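You operate a simulated robot arm through the tools that you are given. There is no shell and no other tool.

Carry out the task below with a simulated robot arm. There is one attempt and no reset: what you move stays moved.

TASK
Clear the teal feeder's wire path and reel the liner in to yellow.
Fine: roll lever open, pusher drawn back, blue grooved wheel on the feed mat. Set down upright: blue grooved wheel.
Where things are to end (x, y in the base frame): blue grooved wheel within 0.07 m of [0.91, -0.22].

The check looks at the end state, three seconds after you hand in, the way a careful person would. Anything else that was tipped, shoved, dropped, spilled or broken makes it a failure.

THE ROBOT
A 6-joint arm with a two-finger parallel gripper, fixed in place. Base frame: the origin is at the foot of the arm, x ahead of it, y to its left, z up. Readings come in m, rad, newtons and seconds.
Its first joint turns from -2.897 to 2.897 rad. Payload 3.91 kg.
Tool frame: the origin (TCP) lies between the finger pads and is the grasp point; the fingertips stand 0.03 m ahead of it; z points along the fingers, y is the line along which they close. Largest opening 0.11 m; finger width 0.02, thickness 0.01; the body of the gripper, 0.048 by 0.112 m, starts 0.055 m behind the TCP.
Orientation is that of the tool frame in the base frame, as [roll, pitch, yaw] about the fixed x, y, z axes, in that order (R = Rz(yaw) Ry(pitch) Rx(roll)). With the fingers straight down and closing along the base's y, the tool's x points along the base's -x, its y along +y and its z along -z.

THE INTERFACE
- The arm moves only by the tool move_arm. Its argument "moves" is a list that holds one entry, the list of rows, each a list of 6 numbers: the shift along the base's x, y, z in m, then the turn, a rotation vector about the base's x, y, z in rad. In form: [[[x, y, z, rx, ry, rz], ...]]. A call has 1 to 20 rows; each row shifts and turns the commanded pose from where the row before left it. "jaw" is the finger opening in m, from 0 to 0.11, set as the call begins (left out, the last holds). Rows are played at 5 a second. More than 0.05 m and 0.15 rad between two rows, or a gripper value outside its range, and nothing of the call is played. Where a pose cannot be reached the arm comes as near as it can. A force on the tool above 40 N (or 10 N above the force at the start of the call, whichever is more), or a blocked arm, ends the call early, and 0.2 s more pass. The fingers move at their own pace (about 0.108 m/s each) and stop on an object; they squeeze with about 28 N. The grip force told is the motor's: it shows also when the fingers shut on nothing. Time passes only in rows, and 0.2 s behind the last, so rows that do not move let the fingers close. The reply holds the time, the measured pose of the TCP, the force on the tool along the base axes, the opening and the grip force, in the units named above and with some noise, with the torque about the TCP (base axes, N m) and any sound that the robot's microphone picked up, and new pictures: "views" is both (left out), scene, wrist or none.
- Cameras (640 x 400 px; columns grow to the right, rows downward): "scene" is fixed at [0.222, -0.4995, 1.4352]; the picture's right is [0.54, -0.84, 0.00], its down [-0.49, -0.32, -0.81] and it looks along [0.68, 0.44, -0.58] (base axes); focal length 313 px, centre (320, 200). "wrist" rides on the gripper at [0.072, 0.017, -0.103] in the tool frame; the picture's right is [-0.23, 0.97, 0.00], its down [-0.76, -0.18, -0.62] and it looks along [-0.61, -0.14, 0.78] (tool axes); focal length 222 px, centre (320, 200). There is no depth. A picture from a camera that has moved, and an enlarged one, comes with that camera's place and axes in the base frame and with its lens.
- zoom(camera, box): a new picture of the part [left, top, right, bottom] of that camera's present view, enlarged. The clock stands still meanwhile.
- finish_job(): hands the job in; it is judged then, once.

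Nothing tells you positions but the pictures and the camera data. Unless the task says otherwise, let go and move clear before handing in.

The tools are called after "Call:" as name(argument=value, ...) on one line, values as JSON. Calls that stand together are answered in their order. move_arm: Moves the arm, as the interface text tells. Its arguments: {"type":"object","properties":{"moves":{"type":"array","items":{"type":"array","items":{"type":"array","items":{"type":"number"}}}},"jaw":{"type":"number"},"views":{"type":"string","enum":["both","scene","wrist","none"]}},"required":["moves"]} The other tools are called the same way: zoom (camera, box) takes an enlarged picture of a part of a camera's view; finish_job () hands the job in.

At the start:

```text
time: 0.0
position: [0.6124, -0.2186, 1.1614]
tcp_rot: [-3.141, 0.001, -3.141]
ft_force: [0.1, 0.9, -0.1]
wrist_torque: [-0.01, 0.05, 0.0]
width: 0.1102
grip_force: 0.0
```

scene: 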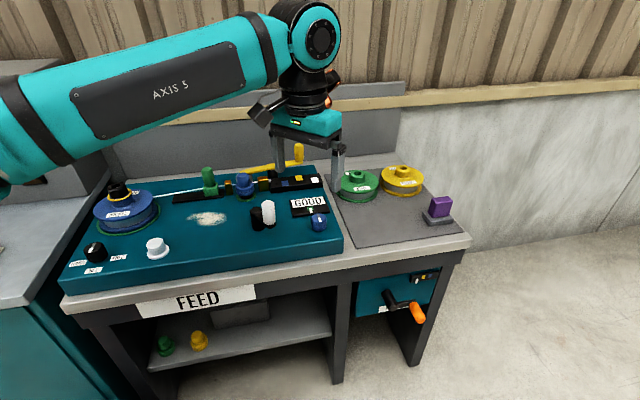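
wrist: 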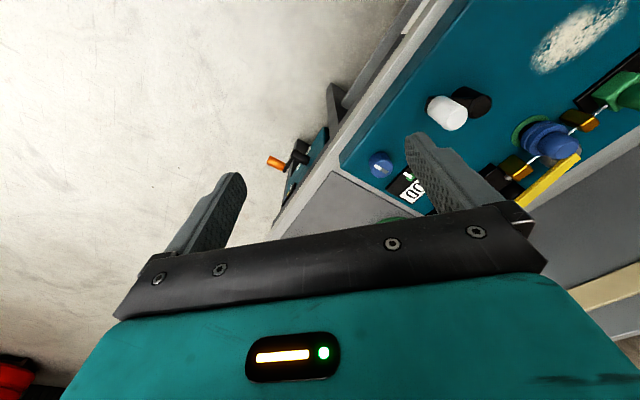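

I see a teal wire feeder on a table, with a feed mat to its right, a crank on the front and various knobs. I'll enlarge the pictures first to identify the parts.

Call:
zoom(camera="scene", box=[180, 130, 340, 230])

Call:
zoom(camera="scene", box=[320, 150, 480, 250])

Call:
zoom(camera="scene", box=[60, 170, 220, 270])

Call:
zoom(camera="scene", box=[320, 250, 480, 350])

Call:
zoom(camera="wrist", box=[340, 0, 640, 220])

```text
4.00 times, centred on (260, 180) of scene
camera zoom: at [0.222, -0.4995, 1.4352], right [0.54, -0.84, 0.0], down [-0.49, -0.32, -0.81], along [0.68, 0.44, -0.58], focal length 1253 px, centre (560, 280)
```

zoom: 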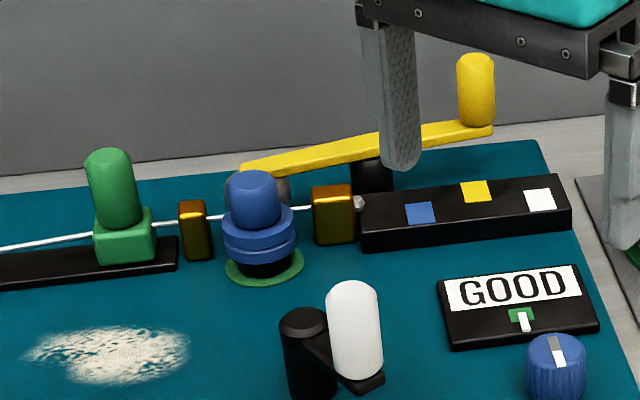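

```text
4.00 times, centred on (400, 200) of scene
camera zoom: at [0.222, -0.4995, 1.4352], right [0.54, -0.84, 0.0], down [-0.49, -0.32, -0.81], along [0.68, 0.44, -0.58], focal length 1253 px, centre (0, 200)
```

zoom: 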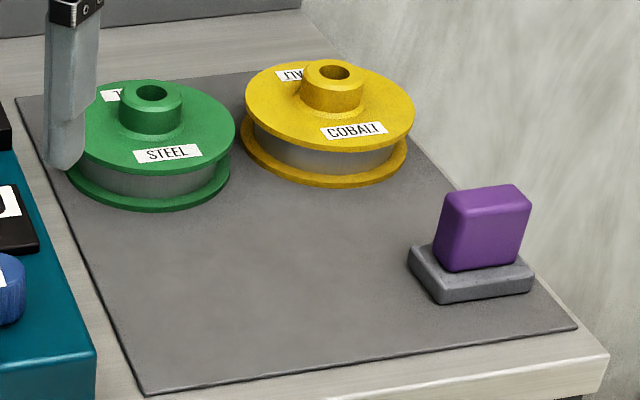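

```text
4.00 times, centred on (140, 220) of scene
camera zoom: at [0.222, -0.4995, 1.4352], right [0.54, -0.84, 0.0], down [-0.49, -0.32, -0.81], along [0.68, 0.44, -0.58], focal length 1253 px, centre (1040, 120)
```

zoom: 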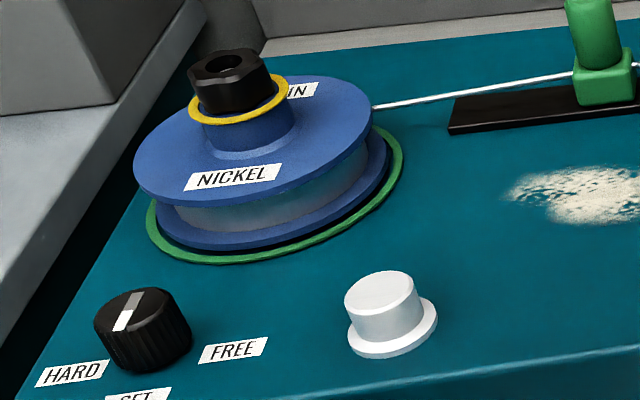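

```text
4.00 times, centred on (400, 300) of scene
camera zoom: at [0.222, -0.4995, 1.4352], right [0.54, -0.84, 0.0], down [-0.49, -0.32, -0.81], along [0.68, 0.44, -0.58], focal length 1253 px, centre (0, -200)
```

zoom: 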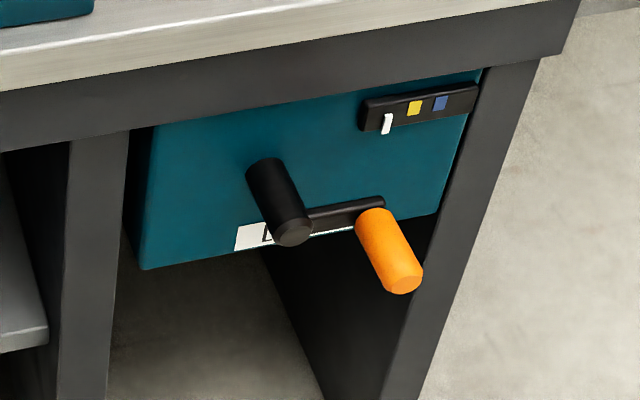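

```text
1.82 times, centred on (490, 110) of wrist
camera zoom: at [0.5418, -0.2014, 1.266], right [0.23, 0.97, 0.0], down [0.76, -0.18, 0.62], along [0.61, -0.14, -0.78], focal length 404 px, centre (11, 364)
```

zoom: 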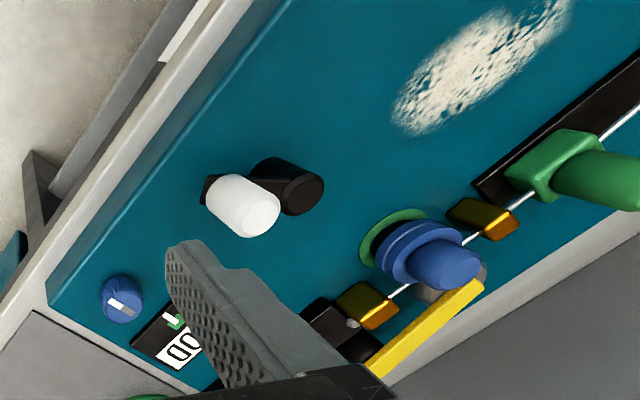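

The yellow roll lever, green pusher on its rail, blue grooved wheel and two cranks are visible. I'll zoom further into the labels and indicators.

Call:
zoom(camera="scene", box=[375, 265, 439, 305])

Call:
zoom(camera="scene", box=[365, 285, 445, 335])

Call:
zoom(camera="scene", box=[220, 160, 284, 200])

Call:
zoom(camera="scene", box=[264, 140, 344, 190])

Call:
zoom(camera="scene", box=[60, 235, 140, 285])

Call:
zoom(camera="scene", box=[140, 300, 340, 400])

Call:
zoom(camera="scene", box=[170, 160, 250, 210])

Call:
zoom(camera="wrist", box=[240, 100, 400, 240])

```text
10.00 times, centred on (407, 285) of scene
camera zoom: at [0.222, -0.4995, 1.4352], right [0.54, -0.84, 0.0], down [-0.49, -0.32, -0.81], along [0.68, 0.44, -0.58], focal length 3133 px, centre (-550, -650)
```

zoom: 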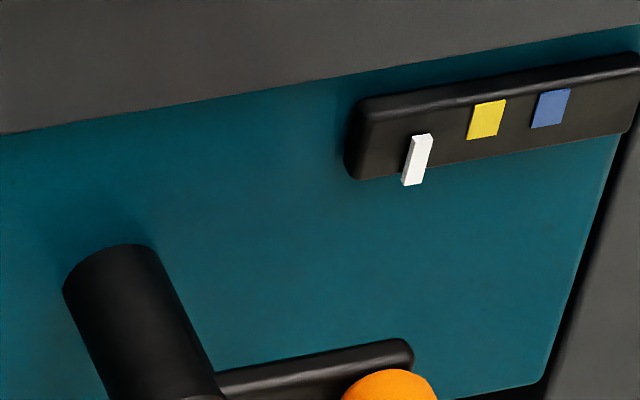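

```text
8.00 times, centred on (405, 310) of scene
camera zoom: at [0.222, -0.4995, 1.4352], right [0.54, -0.84, 0.0], down [-0.49, -0.32, -0.81], along [0.68, 0.44, -0.58], focal length 2507 px, centre (-360, -680)
```

zoom: 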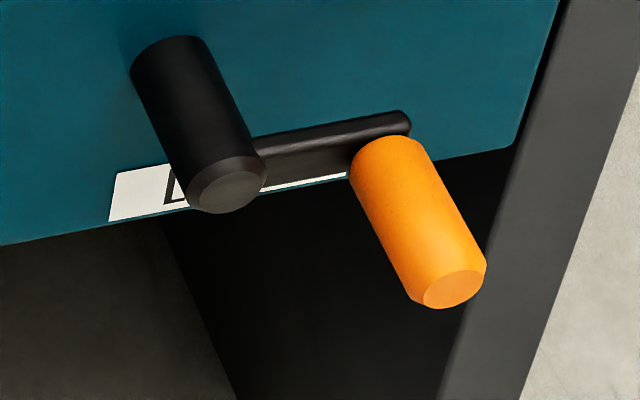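

```text
10.00 times, centred on (252, 180) of scene
camera zoom: at [0.222, -0.4995, 1.4352], right [0.54, -0.84, 0.0], down [-0.49, -0.32, -0.81], along [0.68, 0.44, -0.58], focal length 3133 px, centre (1000, 400)
```

zoom: 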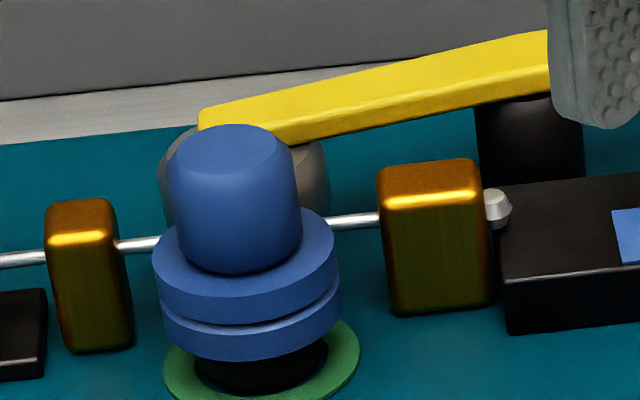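

```text
8.00 times, centred on (304, 165) of scene
camera zoom: at [0.222, -0.4995, 1.4352], right [0.54, -0.84, 0.0], down [-0.49, -0.32, -0.81], along [0.68, 0.44, -0.58], focal length 2507 px, centre (448, 480)
```

zoom: 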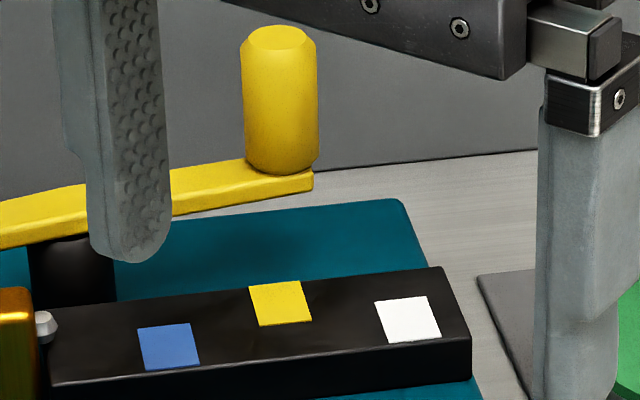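

```text
8.00 times, centred on (100, 260) of scene
camera zoom: at [0.222, -0.4995, 1.4352], right [0.54, -0.84, 0.0], down [-0.49, -0.32, -0.81], along [0.68, 0.44, -0.58], focal length 2507 px, centre (2080, -280)
```

zoom: 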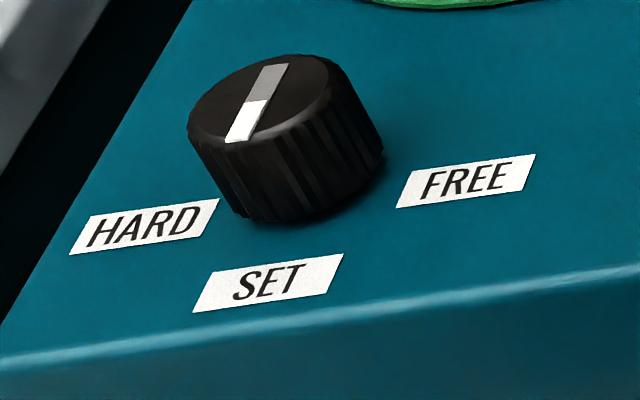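

```text
3.20 times, centred on (240, 350) of scene
camera zoom: at [0.222, -0.4995, 1.4352], right [0.54, -0.84, 0.0], down [-0.49, -0.32, -0.81], along [0.68, 0.44, -0.58], focal length 1003 px, centre (576, -280)
```

zoom: 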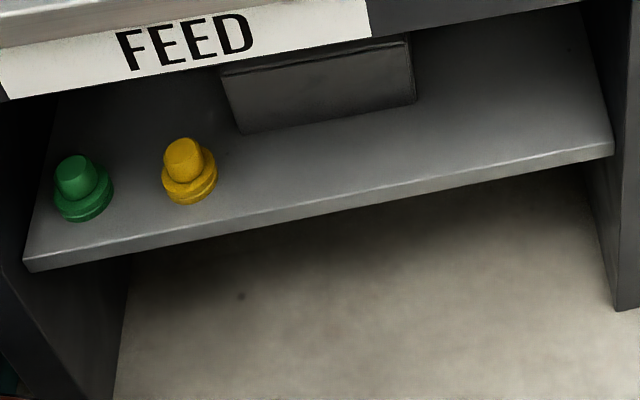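

```text
8.00 times, centred on (210, 185) of scene
camera zoom: at [0.222, -0.4995, 1.4352], right [0.54, -0.84, 0.0], down [-0.49, -0.32, -0.81], along [0.68, 0.44, -0.58], focal length 2507 px, centre (1200, 320)
```

zoom: 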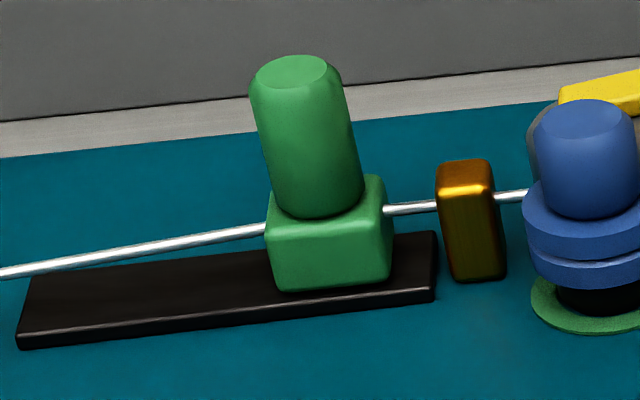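

```text
2.86 times, centred on (320, 170) of wrist
camera zoom: at [0.5418, -0.2014, 1.266], right [0.23, 0.97, 0.0], down [0.76, -0.18, 0.62], along [0.61, -0.14, -0.78], focal length 635 px, centre (320, 286)
```

zoom: 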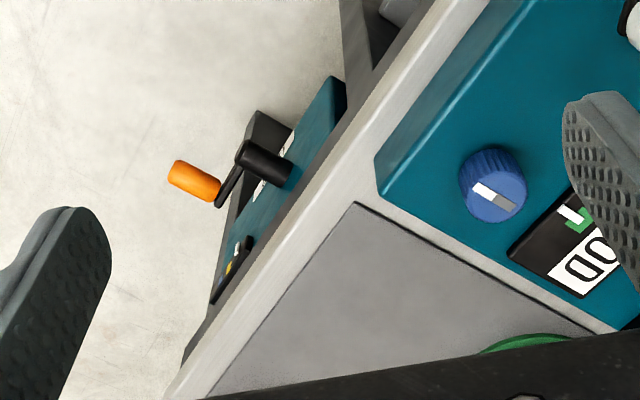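

I've triangulated the deck at about z 0.865, the mat at about z 0.80, and the blue wheel near (0.77, 0.12) with its top at about z 0.95. The machine looks turned roughly 45° to the base. I'll move the wrist camera over the deck for a closer look.

Call:
move_arm(moves=[[[0, 0.045, 0, 0, 0, 0], [0, 0.045, 0, 0, 0, 0], [0, 0.045, 0, 0, 0, 0], [0, 0.045, 0, 0, 0, 0], [0, 0.045, 0, 0, 0, 0], [-0.02, 0.045, 0, 0, 0, 0]]])

```text
time: 1.4
position: [0.5932, 0.0533, 1.1604]
tcp_rot: [-3.14, -0.001, -3.141]
ft_force: [0.5, 0.1, 0.3]
wrist_torque: [0.03, 0.01, -0.06]
width: 0.1096
grip_force: 0.0
camera wrist: at [0.5215, 0.0711, 1.2644], right [0.23, 0.97, 0.0], down [0.76, -0.18, 0.62], along [0.61, -0.14, -0.78], focal length 222 px, centre (320, 200)
```

scene: 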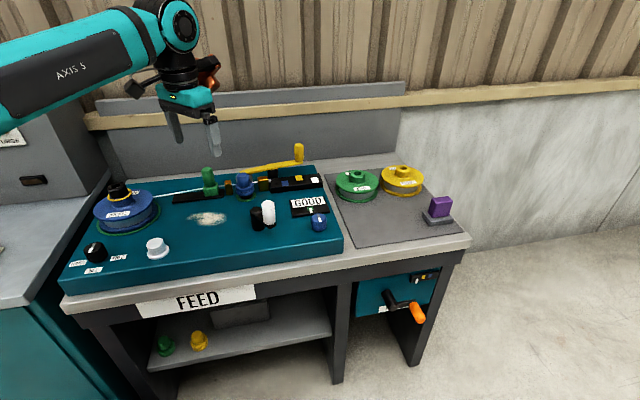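
wrist: 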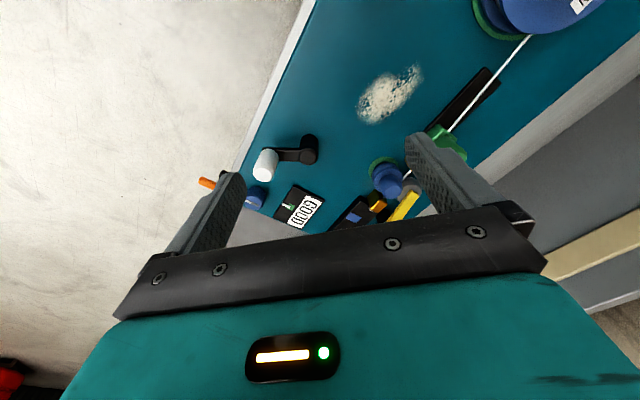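

The scene view is now clear of the arm, so I'll enlarge the deck in detail.

Call:
zoom(camera="scene", box=[226, 140, 338, 210])

Call:
zoom(camera="scene", box=[130, 150, 242, 220])

Call:
zoom(camera="wrist", box=[320, 100, 480, 240])

Call:
zoom(camera="scene", box=[240, 180, 352, 250])

```text
5.71 times, centred on (282, 175) of scene
camera zoom: at [0.222, -0.4995, 1.4352], right [0.54, -0.84, 0.0], down [-0.49, -0.32, -0.81], along [0.68, 0.44, -0.58], focal length 1790 px, centre (537, 343)
```

zoom: 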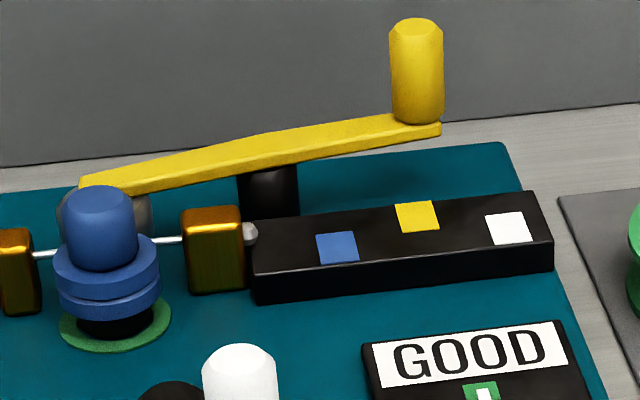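

```text
5.71 times, centred on (186, 185) of scene
camera zoom: at [0.222, -0.4995, 1.4352], right [0.54, -0.84, 0.0], down [-0.49, -0.32, -0.81], along [0.68, 0.44, -0.58], focal length 1790 px, centre (1086, 286)
```

zoom: 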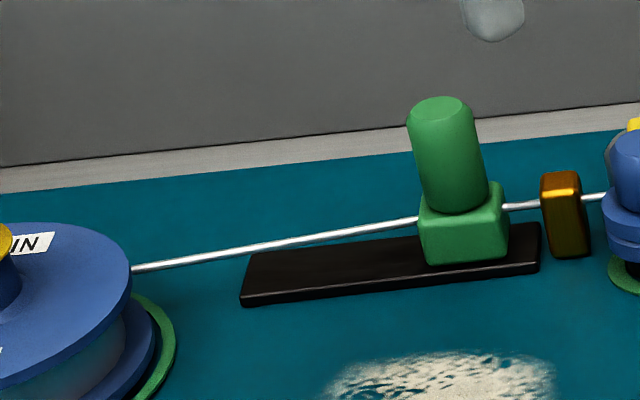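

```text
2.86 times, centred on (400, 170) of wrist
camera zoom: at [0.5215, 0.0711, 1.2644], right [0.23, 0.97, 0.0], down [0.76, -0.18, 0.62], along [0.61, -0.14, -0.78], focal length 635 px, centre (91, 286)
```

zoom: 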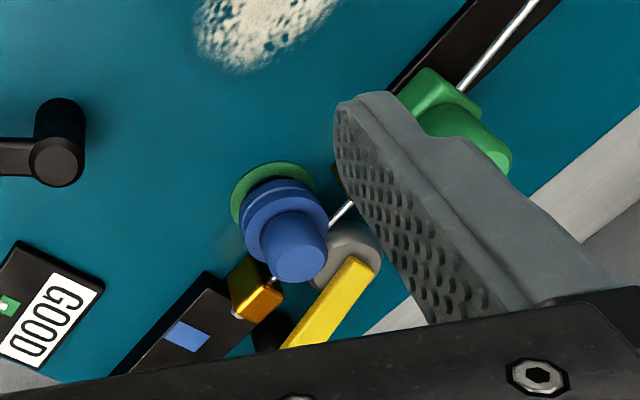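

```text
5.71 times, centred on (296, 215) of scene
camera zoom: at [0.222, -0.4995, 1.4352], right [0.54, -0.84, 0.0], down [-0.49, -0.32, -0.81], along [0.68, 0.44, -0.58], focal length 1790 px, centre (457, 114)
```

zoom: 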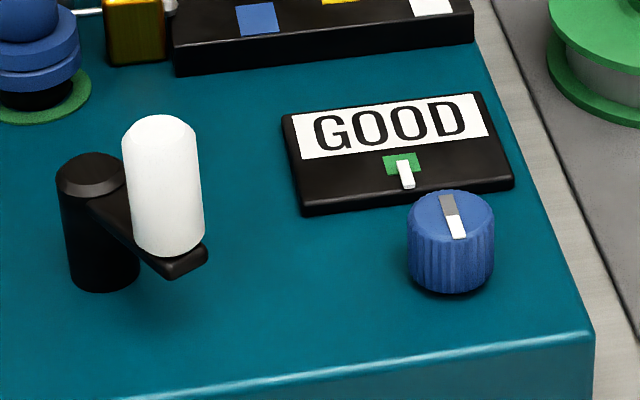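

The machine frame is turned about 45°, with "right" along (0.71, -0.71) and "back" along (0.71, 0.71). The yellow lever's handle stands at about (0.99, 0.08), z 0.915–0.973, and its roller presses on the wheel from behind. The handle should therefore swing toward the front to open. I'll tilt the tool outward and come up to the handle from above.

Call:
move_arm(moves=[[[0.045, 0.005, 0, 0, -0.14, 0], [0.045, 0.005, 0, 0, -0.14, 0], [0.045, 0.005, 0, 0, -0.14, 0], [0.045, 0.005, 0, 0, -0.14, 0], [0.045, 0.005, 0, 0, -0.14, 0]]])

```text
time: 2.6
position: [0.8169, 0.0757, 1.161]
tcp_rot: [-3.138, 0.704, -3.139]
ft_force: [0.4, -0.3, 0.8]
wrist_torque: [0.01, -0.02, 0.01]
width: 0.11
grip_force: 0.0
camera wrist: at [0.6958, 0.0917, 1.1937], right [0.17, 0.97, 0.15], down [0.18, -0.18, 0.97], along [0.97, -0.14, -0.2], focal length 222 px, centre (320, 200)
```

scene: 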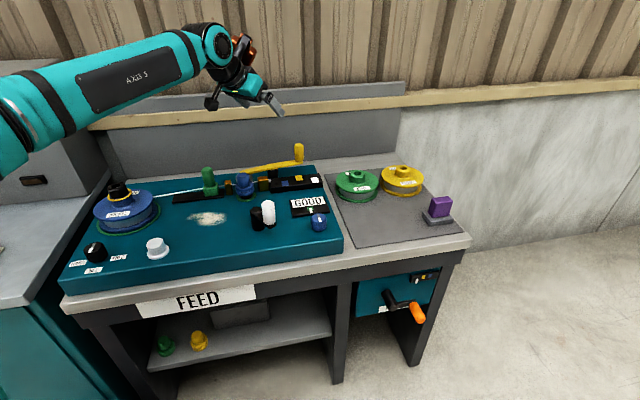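
wrist: 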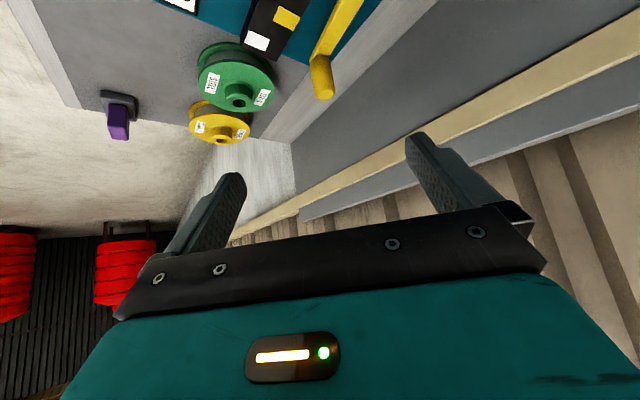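

The two views agree on the lever handle, with its top at (0.988, 0.079, 0.975). I'll move above it with the jaws open.

Call:
move_arm(moves=[[[0.042, 0.001, -0.025, 0, 0, 0], [0.042, 0.001, -0.025, 0, 0, 0], [0.042, 0.001, -0.025, 0, 0, 0], [0.042, 0.001, -0.025, 0, 0, 0]]])

```text
time: 3.6
position: [0.9837, 0.0827, 1.0647]
tcp_rot: [-3.141, 0.702, -3.141]
ft_force: [-0.4, -0.7, 1.6]
wrist_torque: [-0.01, 0.03, 0.04]
width: 0.11
grip_force: 0.1
camera wrist: at [0.864, 0.0995, 1.0975], right [0.17, 0.97, 0.15], down [0.18, -0.18, 0.97], along [0.97, -0.14, -0.21], focal length 222 px, centre (320, 200)
```

scene: 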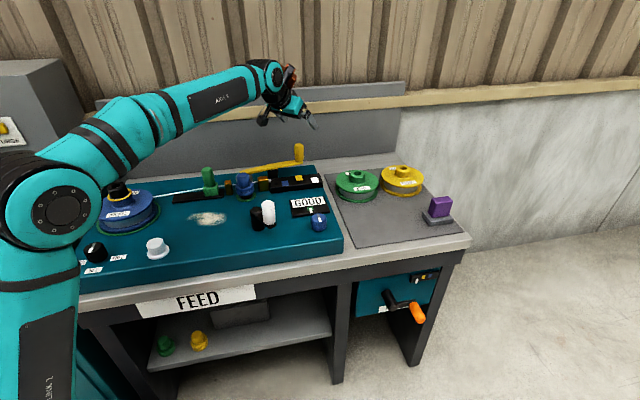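
wrist: 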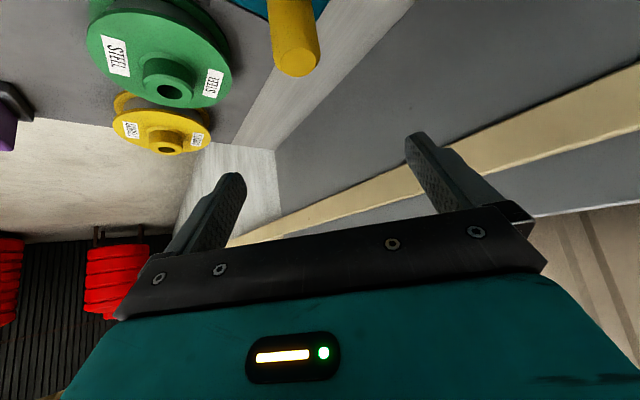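

The handle is confirmed at (0.987, 0.079), right under the gripper. I'll descend so it sits between the fingers.

Call:
move_arm(moves=[[[0.002, -0.002, -0.036, 0, 0, 0], [0.001, -0.001, -0.036, 0, 0, 0], [0, 0, -0.036, 0, 0, 0]]], jaw=0.085)

```text
time: 4.4
position: [0.9892, 0.0808, 0.9532]
tcp_rot: [3.141, 0.7, 3.141]
ft_force: [-0.3, 0.2, -0.4]
wrist_torque: [0.01, 0.0, 0.01]
width: 0.0851
grip_force: 0.1
camera wrist: at [0.8684, 0.0976, 0.986], right [0.17, 0.97, 0.15], down [0.18, -0.18, 0.97], along [0.97, -0.14, -0.21], focal length 222 px, centre (320, 200)
```

scene: 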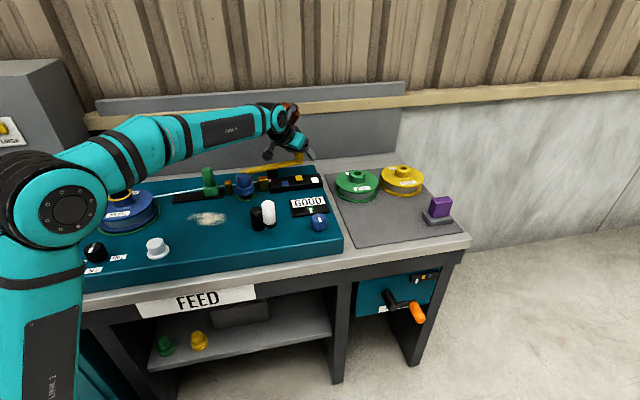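
wrist: 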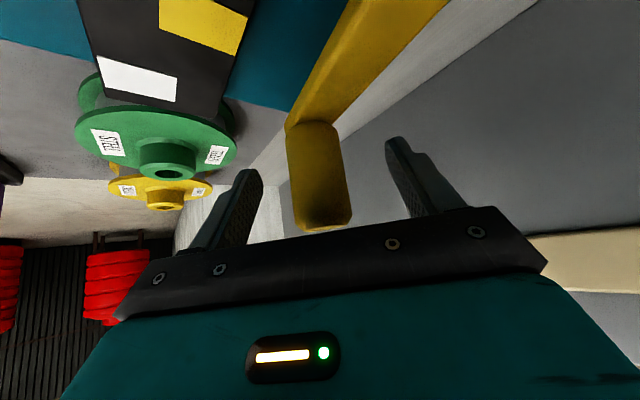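

The handle is between the fingers. I'll close on it and start swinging the lever toward the front along its arc, watching the force.

Call:
move_arm(moves=[[[0, 0, 0, 0, 0, 0], [0, 0, 0, 0, 0, 0], [0, 0, 0, 0, 0, 0]]], jaw=0.0, views="wrist")

Call:
move_arm(moves=[[[-0.008, -0.009, 0, 0, 0, -0.13], [-0.009, -0.0085, 0, 0, 0, -0.13]]])

```text
time: 5.2
position: [0.9889, 0.0802, 0.9518]
tcp_rot: [-3.141, 0.699, 3.141]
ft_force: [-1.0, -1.0, -4.0]
wrist_torque: [0.3, -1.34, 0.08]
width: 0.0307
grip_force: 45.2
camera wrist: at [0.8686, 0.0974, 0.9856], right [0.17, 0.97, 0.15], down [0.18, -0.18, 0.97], along [0.97, -0.14, -0.21], focal length 222 px, centre (320, 200)
```

wrist: 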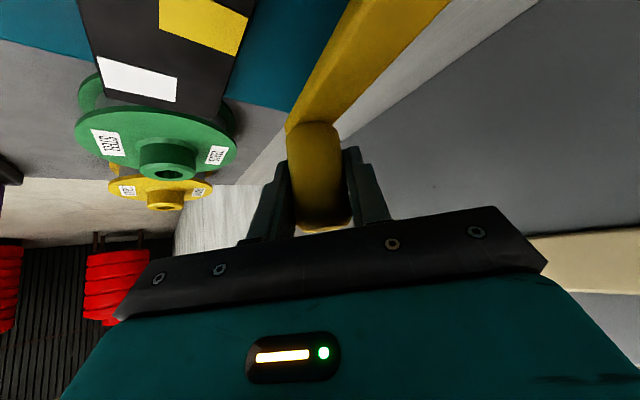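

```text
time: 5.8
position: [0.9707, 0.0622, 0.9529]
tcp_rot: [3.141, 0.699, 2.881]
ft_force: [-2.0, 4.8, -4.7]
wrist_torque: [0.49, -1.3, -0.12]
width: 0.0308
grip_force: 45.1
camera wrist: at [0.8601, 0.11, 0.9857], right [0.42, 0.9, 0.15], down [0.13, -0.22, 0.97], along [0.9, -0.39, -0.21], focal length 222 px, centre (320, 200)
```

scene: 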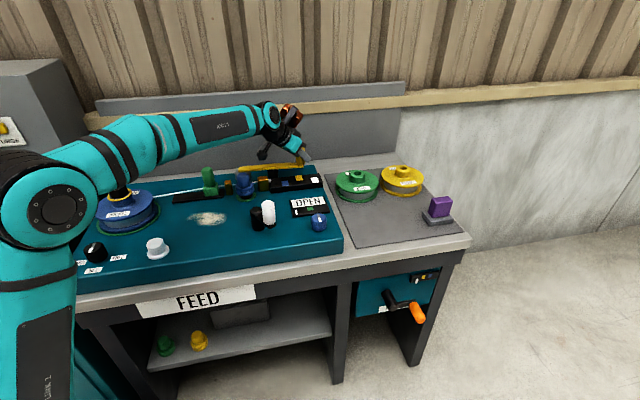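
wrist: 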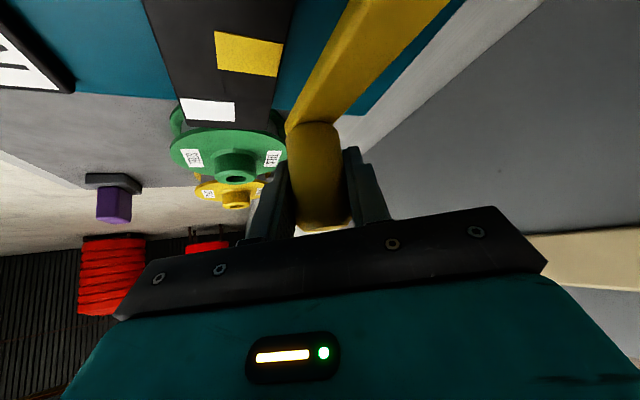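

The lever swings freely and the display changed from GOOD to OPEN, so this is the right direction. I'll keep going along the arc toward fully open.

Call:
move_arm(moves=[[[-0.0105, -0.007, 0, 0, 0, -0.13], [-0.011, -0.0056, 0, 0, 0, -0.13]]])

Call:
zoom(camera="scene", box=[226, 140, 338, 210])

```text
time: 6.4
position: [0.9494, 0.0482, 0.9541]
tcp_rot: [-3.139, 0.7, 2.622]
ft_force: [1.6, 3.6, -11.1]
wrist_torque: [0.37, -1.04, -0.17]
width: 0.0303
grip_force: 45.1
camera wrist: at [0.8546, 0.1241, 0.9858], right [0.64, 0.76, 0.15], down [0.07, -0.24, 0.97], along [0.77, -0.6, -0.21], focal length 222 px, centre (320, 200)
```

scene: 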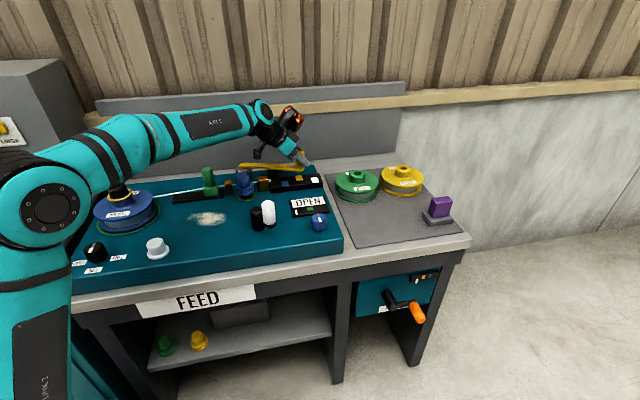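
wrist: 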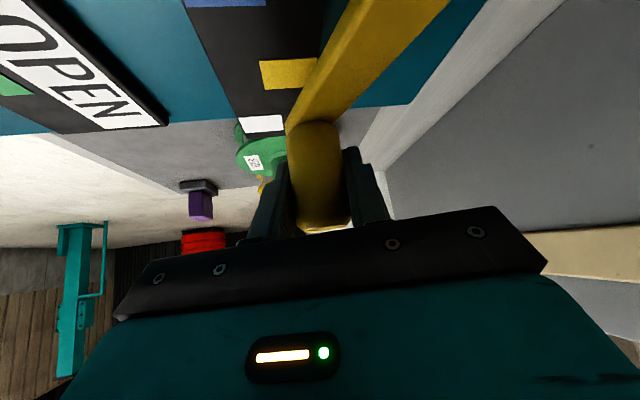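

```text
5.71 times, centred on (282, 175) of scene
camera zoom: at [0.222, -0.4995, 1.4352], right [0.54, -0.84, 0.0], down [-0.49, -0.32, -0.81], along [0.68, 0.44, -0.58], focal length 1790 px, centre (537, 343)
```

zoom: 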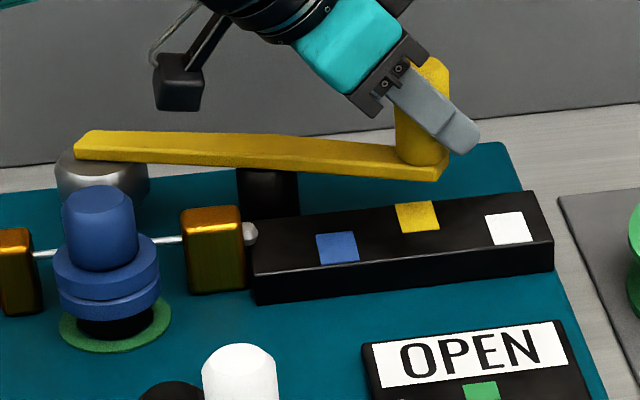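

The roller has now swung clear of the wheel. I'll continue a bit further to find the lever's open stop.

Call:
move_arm(moves=[[[-0.012, -0.004, -0.001, 0, 0, -0.13], [-0.012, -0.0025, -0.001, 0, 0, -0.13]]])

Call:
zoom(camera="scene", box=[226, 140, 338, 210])

```text
time: 7.0
position: [0.9329, 0.0426, 0.953]
tcp_rot: [3.139, 0.705, 2.397]
ft_force: [22.5, 2.6, -4.0]
wrist_torque: [-0.75, 0.12, 0.06]
width: 0.0307
grip_force: 45.2
stopped in row 2: the force on the tool passed its limit at 59 N (the readings are from after the stop); the commanded pose is now the measured one
camera wrist: at [0.8558, 0.1388, 0.9851], right [0.79, 0.6, 0.15], down [0.01, -0.25, 0.97], along [0.62, -0.76, -0.2], focal length 222 px, centre (320, 200)
```

scene: 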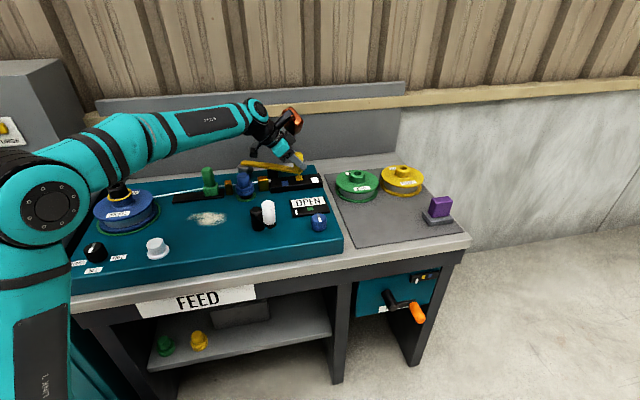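
wrist: 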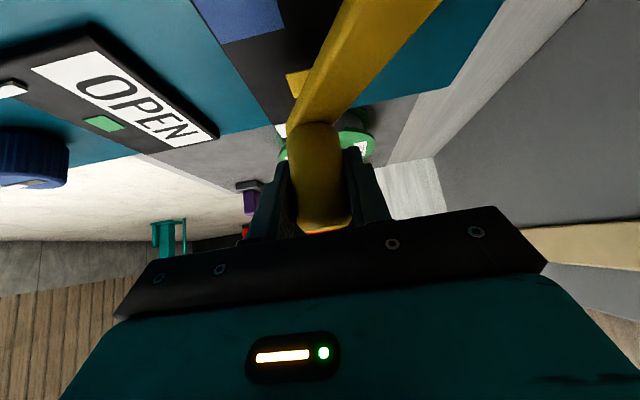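

```text
5.71 times, centred on (282, 175) of scene
camera zoom: at [0.222, -0.4995, 1.4352], right [0.54, -0.84, 0.0], down [-0.49, -0.32, -0.81], along [0.68, 0.44, -0.58], focal length 1790 px, centre (537, 343)
```

zoom: 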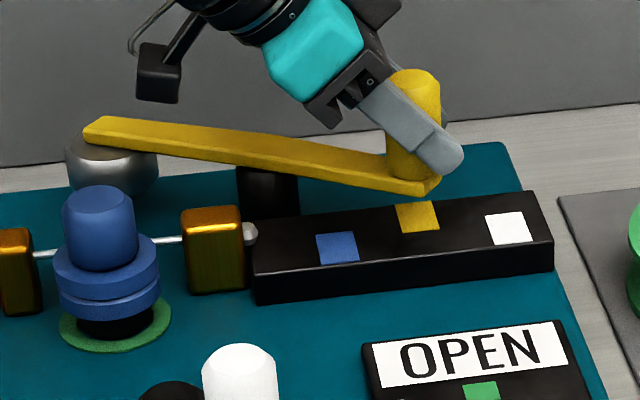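

The lever hit its open stop at about 42° of swing. I'll let go of the handle and rise, checking that it stays open.

Call:
move_arm(moves=[[[0, 0, 0, 0, 0, 0], [0, 0, 0, 0, 0, 0], [0, 0, 0.04, 0, 0, 0], [0, 0, 0.045, 0, 0, 0], [0, 0, 0.045, 0, 0, 0]]], jaw=0.08)

Call:
zoom(camera="scene", box=[226, 140, 338, 210])

```text
time: 8.2
position: [0.9315, 0.0453, 1.0833]
tcp_rot: [3.138, 0.704, 2.395]
ft_force: [0.4, -0.6, -1.0]
wrist_torque: [-0.01, 0.0, -0.02]
width: 0.0803
grip_force: 0.0
camera wrist: at [0.8545, 0.1395, 1.1155], right [0.79, 0.6, 0.15], down [0.01, -0.25, 0.97], along [0.62, -0.76, -0.2], focal length 222 px, centre (320, 200)
```

scene: 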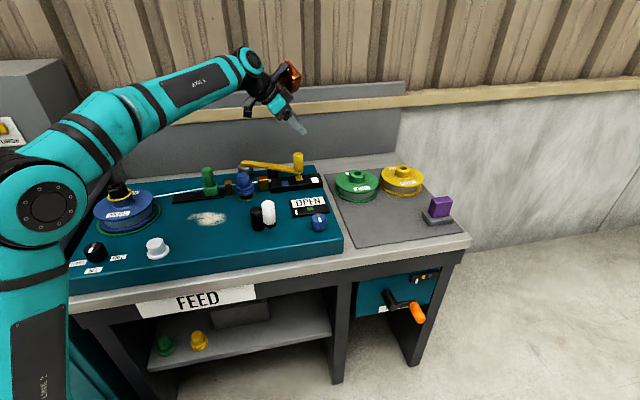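
wrist: 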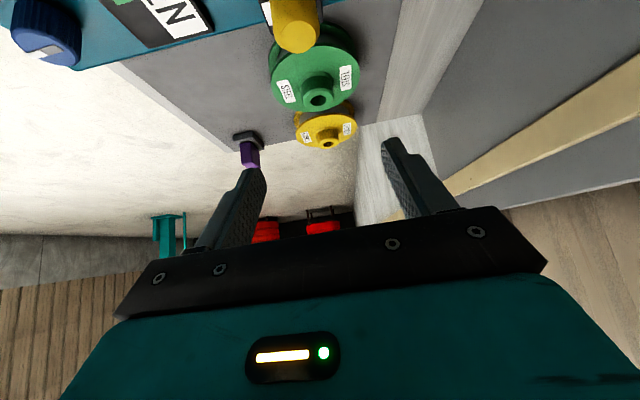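

```text
5.71 times, centred on (282, 175) of scene
camera zoom: at [0.222, -0.4995, 1.4352], right [0.54, -0.84, 0.0], down [-0.49, -0.32, -0.81], along [0.68, 0.44, -0.58], focal length 1790 px, centre (537, 343)
```

zoom: 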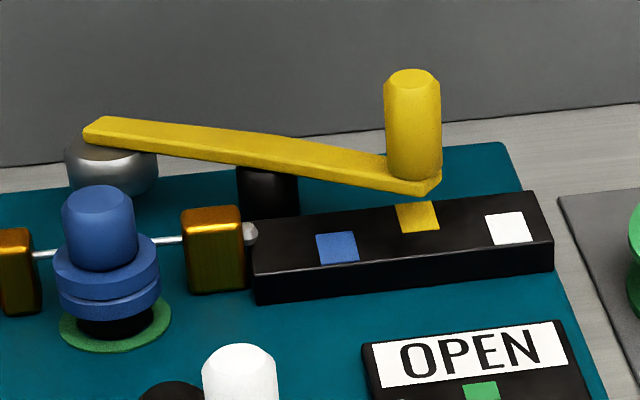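

The lever stays open by itself. Next is the pusher: I'll bring the tool back to straight down, turned so the fingers close along the machine's left-right direction, and go above the green pusher.

Call:
move_arm(moves=[[[-0.02, 0, 0.016, 0.0956, 0.1034, 0], [-0.02, 0, 0.016, 0.0956, 0.1034, 0], [-0.02, 0, 0.016, 0.0956, 0.1034, 0], [-0.02, 0, 0.016, 0.0956, 0.1034, 0], [-0.02, 0, 0.016, 0.0956, 0.1034, 0], [-0.01, 0.016, 0, 0, 0, 0.139], [-0.01, 0.016, 0, 0, 0, 0.139], [-0.01, 0.016, 0, 0, 0, 0.139], [-0.01, 0.016, 0, 0, 0, 0.139], [-0.01, 0.016, 0, 0, 0, 0.139], [-0.01, 0.016, 0, 0, 0, 0.139], [-0.01, 0.016, 0, 0, 0, 0.139], [-0.01, 0.016, 0, 0, 0, 0.139], [-0.01, 0.016, 0, 0, 0, 0.139], [-0.01, 0.016, 0, 0, 0, 0.139], [-0.01, 0.016, 0, 0, 0, 0.139]]])

```text
time: 11.6
position: [0.7234, 0.2201, 1.1634]
tcp_rot: [3.137, 0.001, -2.361]
ft_force: [-0.1, -0.1, 0.5]
wrist_torque: [0.01, -0.01, -0.01]
width: 0.08
grip_force: 0.0
camera wrist: at [0.661, 0.1806, 1.267], right [-0.53, 0.85, 0.0], down [0.67, 0.41, 0.62], along [0.53, 0.33, -0.78], focal length 222 px, centre (320, 200)
```

scene: 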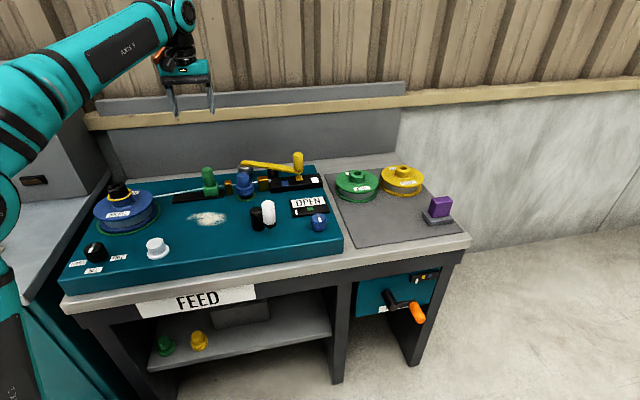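
wrist: 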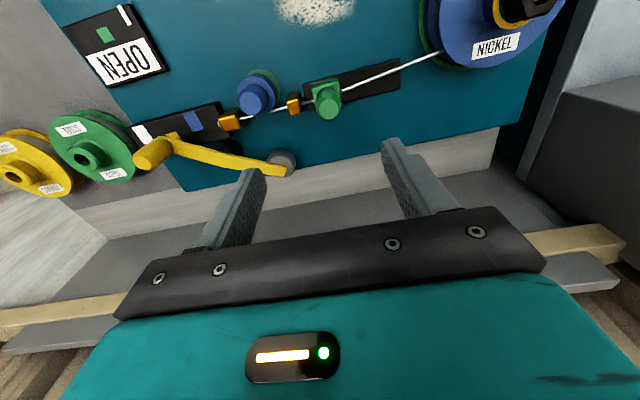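

I now have a good top view. I'll enlarge it to locate the pusher and wheel.

Call:
zoom(camera="wrist", box=[220, 50, 380, 150])

Call:
zoom(camera="wrist", box=[290, 30, 450, 130])

Call:
zoom(camera="wrist", box=[60, 0, 220, 100])

```text
4.00 times, centred on (300, 100) of wrist
camera zoom: at [0.661, 0.1806, 1.267], right [-0.53, 0.85, 0.0], down [0.67, 0.41, 0.62], along [0.53, 0.33, -0.78], focal length 888 px, centre (400, 600)
```

zoom: 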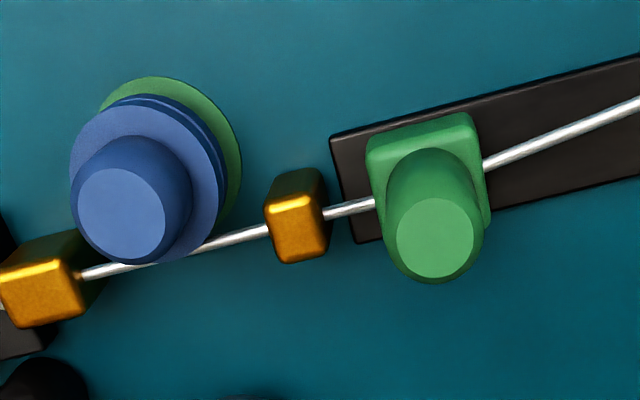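

```text
4.00 times, centred on (370, 80) of wrist
camera zoom: at [0.661, 0.1806, 1.267], right [-0.53, 0.85, 0.0], down [0.67, 0.41, 0.62], along [0.53, 0.33, -0.78], focal length 888 px, centre (120, 680)
```

zoom: 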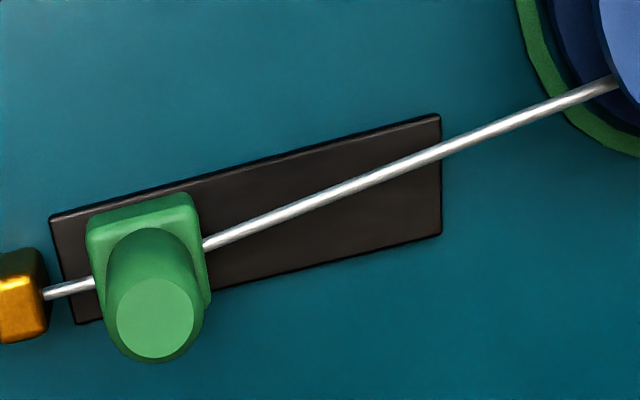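

```text
4.00 times, centred on (140, 50) of wrist
camera zoom: at [0.661, 0.1806, 1.267], right [-0.53, 0.85, 0.0], down [0.67, 0.41, 0.62], along [0.53, 0.33, -0.78], focal length 888 px, centre (1040, 800)
```

zoom: 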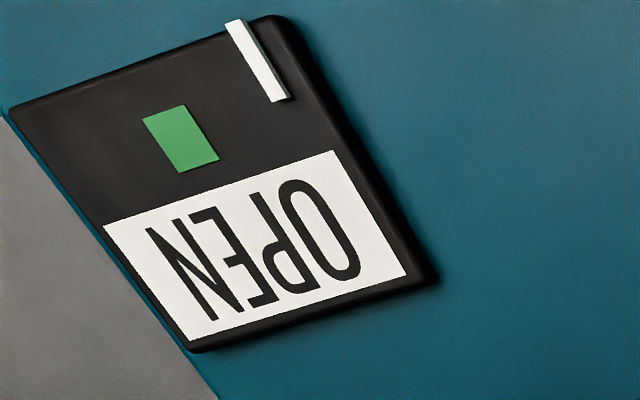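

The pusher knob sits at about (0.733, 0.238), top z 0.961, at the right end of its rail. I'll descend over it with the jaw partly open.

Call:
move_arm(moves=[[[0.0024, 0.0045, -0.04, 0, 0, 0], [0.0024, 0.0045, -0.04, 0, 0, 0], [0.0024, 0.0045, -0.04, 0, 0, 0], [0.0024, 0.0045, -0.04, 0, 0, 0]]], jaw=0.065)

Call:
zoom(camera="scene", box=[154, 130, 266, 200])

```text
time: 12.6
position: [0.7293, 0.2363, 1.004]
tcp_rot: [3.139, 0.003, -2.362]
ft_force: [-1.4, 0.5, 0.6]
wrist_torque: [0.01, -0.04, 0.03]
width: 0.0653
grip_force: 0.1
camera wrist: at [0.6672, 0.1976, 1.1075], right [-0.52, 0.85, 0.0], down [0.67, 0.41, 0.62], along [0.53, 0.33, -0.78], focal length 222 px, centre (320, 200)
```

scene: 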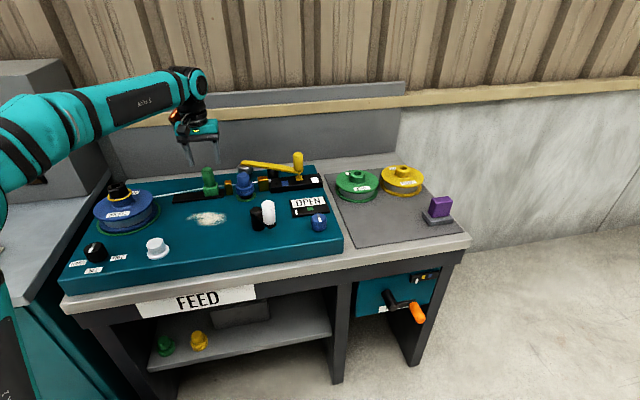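
wrist: 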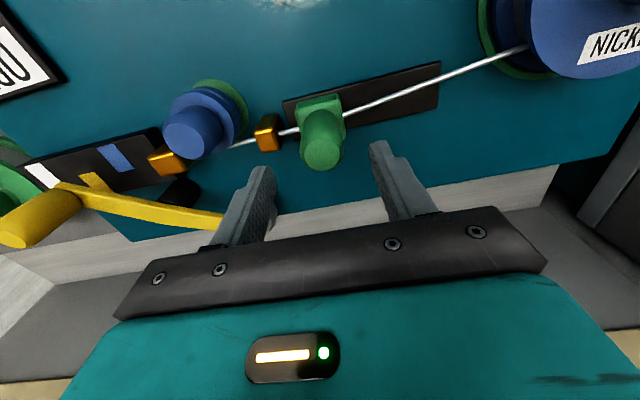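

```text
5.71 times, centred on (210, 165) of scene
camera zoom: at [0.222, -0.4995, 1.4352], right [0.54, -0.84, 0.0], down [-0.49, -0.32, -0.81], along [0.68, 0.44, -0.58], focal length 1790 px, centre (949, 400)
```

zoom: 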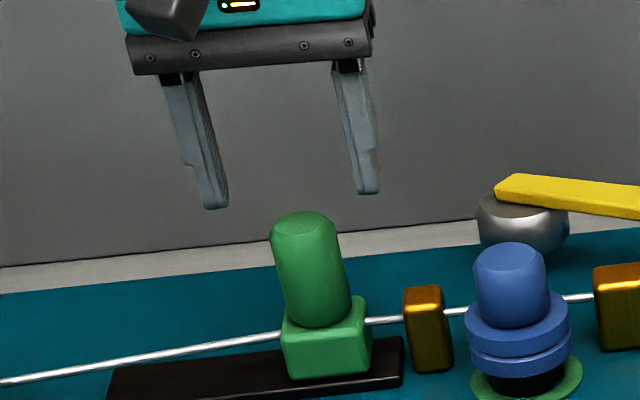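

The knob at (0.733, 0.238) is between the fingers as seen from above. I'll descend and close on it.

Call:
move_arm(moves=[[[0.002, 0.001, -0.026, 0, 0, 0], [0.002, 0.001, -0.025, 0, 0, 0]]])

Call:
zoom(camera="scene", box=[154, 130, 266, 200])

```text
time: 13.2
position: [0.7331, 0.2393, 0.9526]
tcp_rot: [3.138, 0.002, -2.362]
ft_force: [-0.6, -0.1, 0.1]
wrist_torque: [0.03, 0.01, 0.03]
width: 0.0649
grip_force: 0.0
camera wrist: at [0.6717, 0.2002, 1.0564], right [-0.52, 0.85, 0.0], down [0.67, 0.41, 0.62], along [0.53, 0.33, -0.78], focal length 222 px, centre (320, 200)
```

scene: 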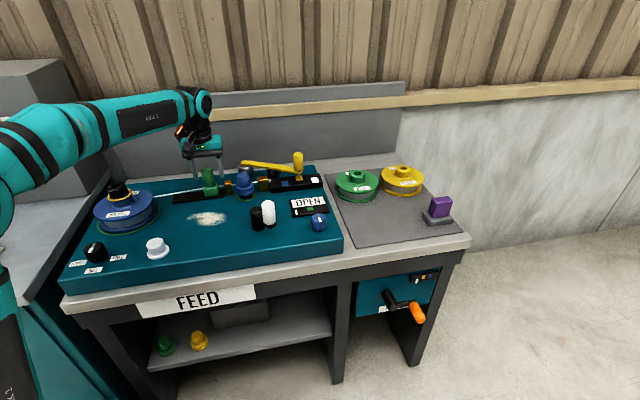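
wrist: 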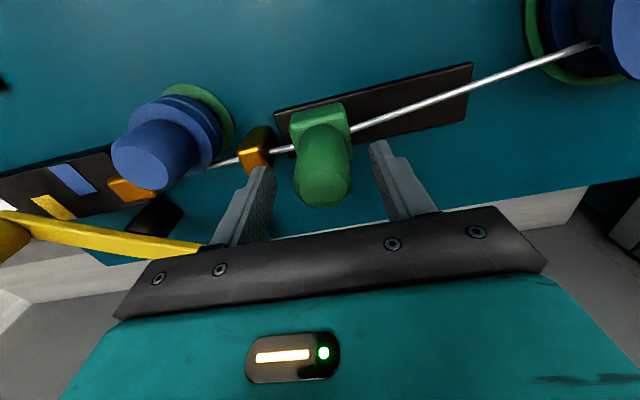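

```text
5.71 times, centred on (210, 165) of scene
camera zoom: at [0.222, -0.4995, 1.4352], right [0.54, -0.84, 0.0], down [-0.49, -0.32, -0.81], along [0.68, 0.44, -0.58], focal length 1790 px, centre (949, 400)
```

zoom: 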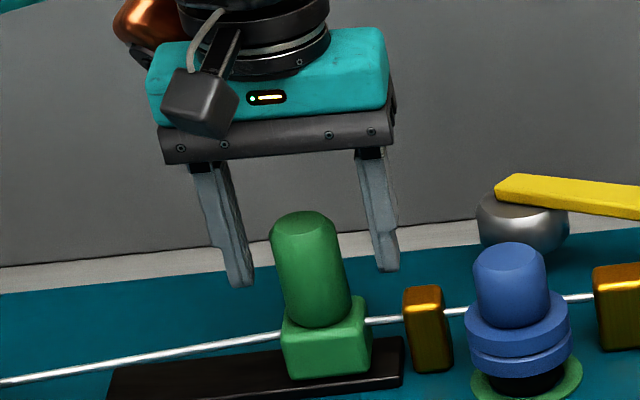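

The fingers straddle the knob correctly. I'll close and then draw the pusher back to the left along the rail.

Call:
move_arm(moves=[[[0, 0, 0, 0, 0, 0], [0, 0, 0, 0, 0, 0], [0, 0, 0, 0, 0, 0]]], jaw=0.0, views="wrist")

Call:
move_arm(moves=[[[-0.007, 0.007, 0, 0, 0, 0], [-0.007, 0.007, 0, 0, 0, 0], [-0.007, 0.007, 0, 0, 0, 0]]])

```text
time: 14.0
position: [0.7325, 0.241, 0.9528]
tcp_rot: [3.136, 0.0, -2.36]
ft_force: [-29.0, 21.3, -8.8]
wrist_torque: [-0.18, -0.45, 0.06]
width: 0.0335
grip_force: 44.8
camera wrist: at [0.6709, 0.2016, 1.0561], right [-0.52, 0.85, 0.01], down [0.67, 0.41, 0.62], along [0.53, 0.33, -0.78], focal length 222 px, centre (320, 200)
```

wrist: 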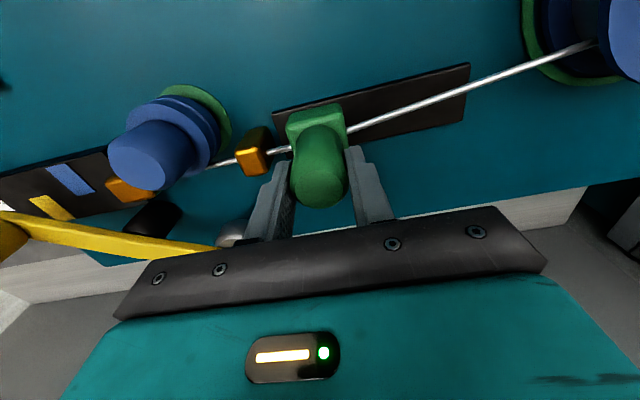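

```text
time: 14.8
position: [0.7137, 0.2603, 0.9519]
tcp_rot: [3.135, -0.001, -2.359]
ft_force: [-17.5, -23.5, -15.0]
wrist_torque: [-1.25, -0.29, -0.05]
width: 0.0333
grip_force: 45.1
camera wrist: at [0.652, 0.2207, 1.0563], right [-0.52, 0.85, 0.0], down [0.67, 0.41, 0.62], along [0.53, 0.33, -0.78], focal length 222 px, centre (320, 200)
```

scene: 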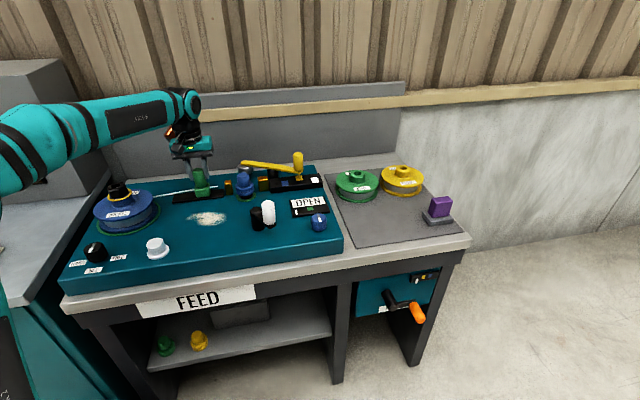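
wrist: 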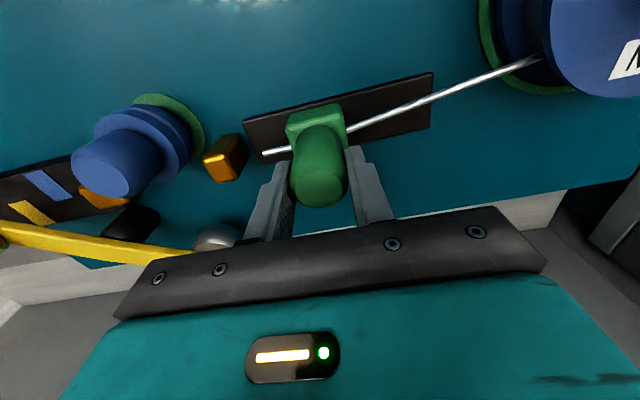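

The wire tip has pulled back with the pusher and is already clear of the wheel. There is some sideways load across the rail, so I'll correct slightly and keep drawing back.

Call:
move_arm(moves=[[[-0.0015, -0.0015, 0, 0, 0, 0], [-0.007, 0.007, 0, 0, 0, 0], [-0.007, 0.007, 0, 0, 0, 0]]], views="none")

Call:
move_arm(moves=[[[-0.007, 0.007, 0, 0, 0, 0], [-0.007, 0.007, 0, 0, 0, 0]]])

```text
time: 15.6
position: [0.6993, 0.273, 0.9535]
tcp_rot: [3.138, 0.002, -2.362]
ft_force: [19.2, 14.5, -16.3]
wrist_torque: [-0.23, -1.22, 0.2]
width: 0.0334
grip_force: 45.2
```

```text
time: 16.2
position: [0.6866, 0.2864, 0.9526]
tcp_rot: [3.136, 0.001, -2.359]
ft_force: [23.9, 19.1, -10.8]
wrist_torque: [-0.5, -0.78, 0.09]
width: 0.0333
grip_force: 45.6
camera wrist: at [0.6249, 0.2473, 1.0564], right [-0.52, 0.85, 0.0], down [0.67, 0.41, 0.62], along [0.53, 0.33, -0.78], focal length 222 px, centre (320, 200)
```

scene: 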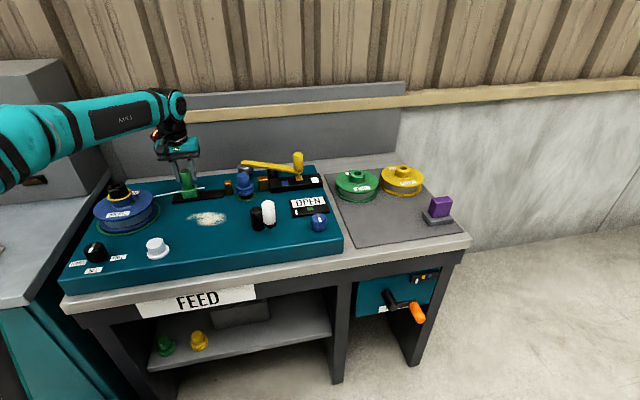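
wrist: 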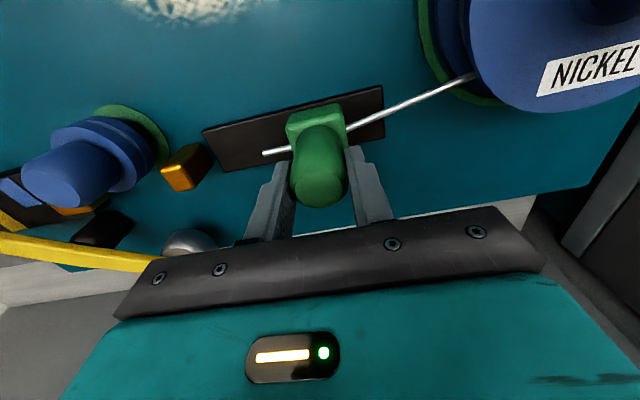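

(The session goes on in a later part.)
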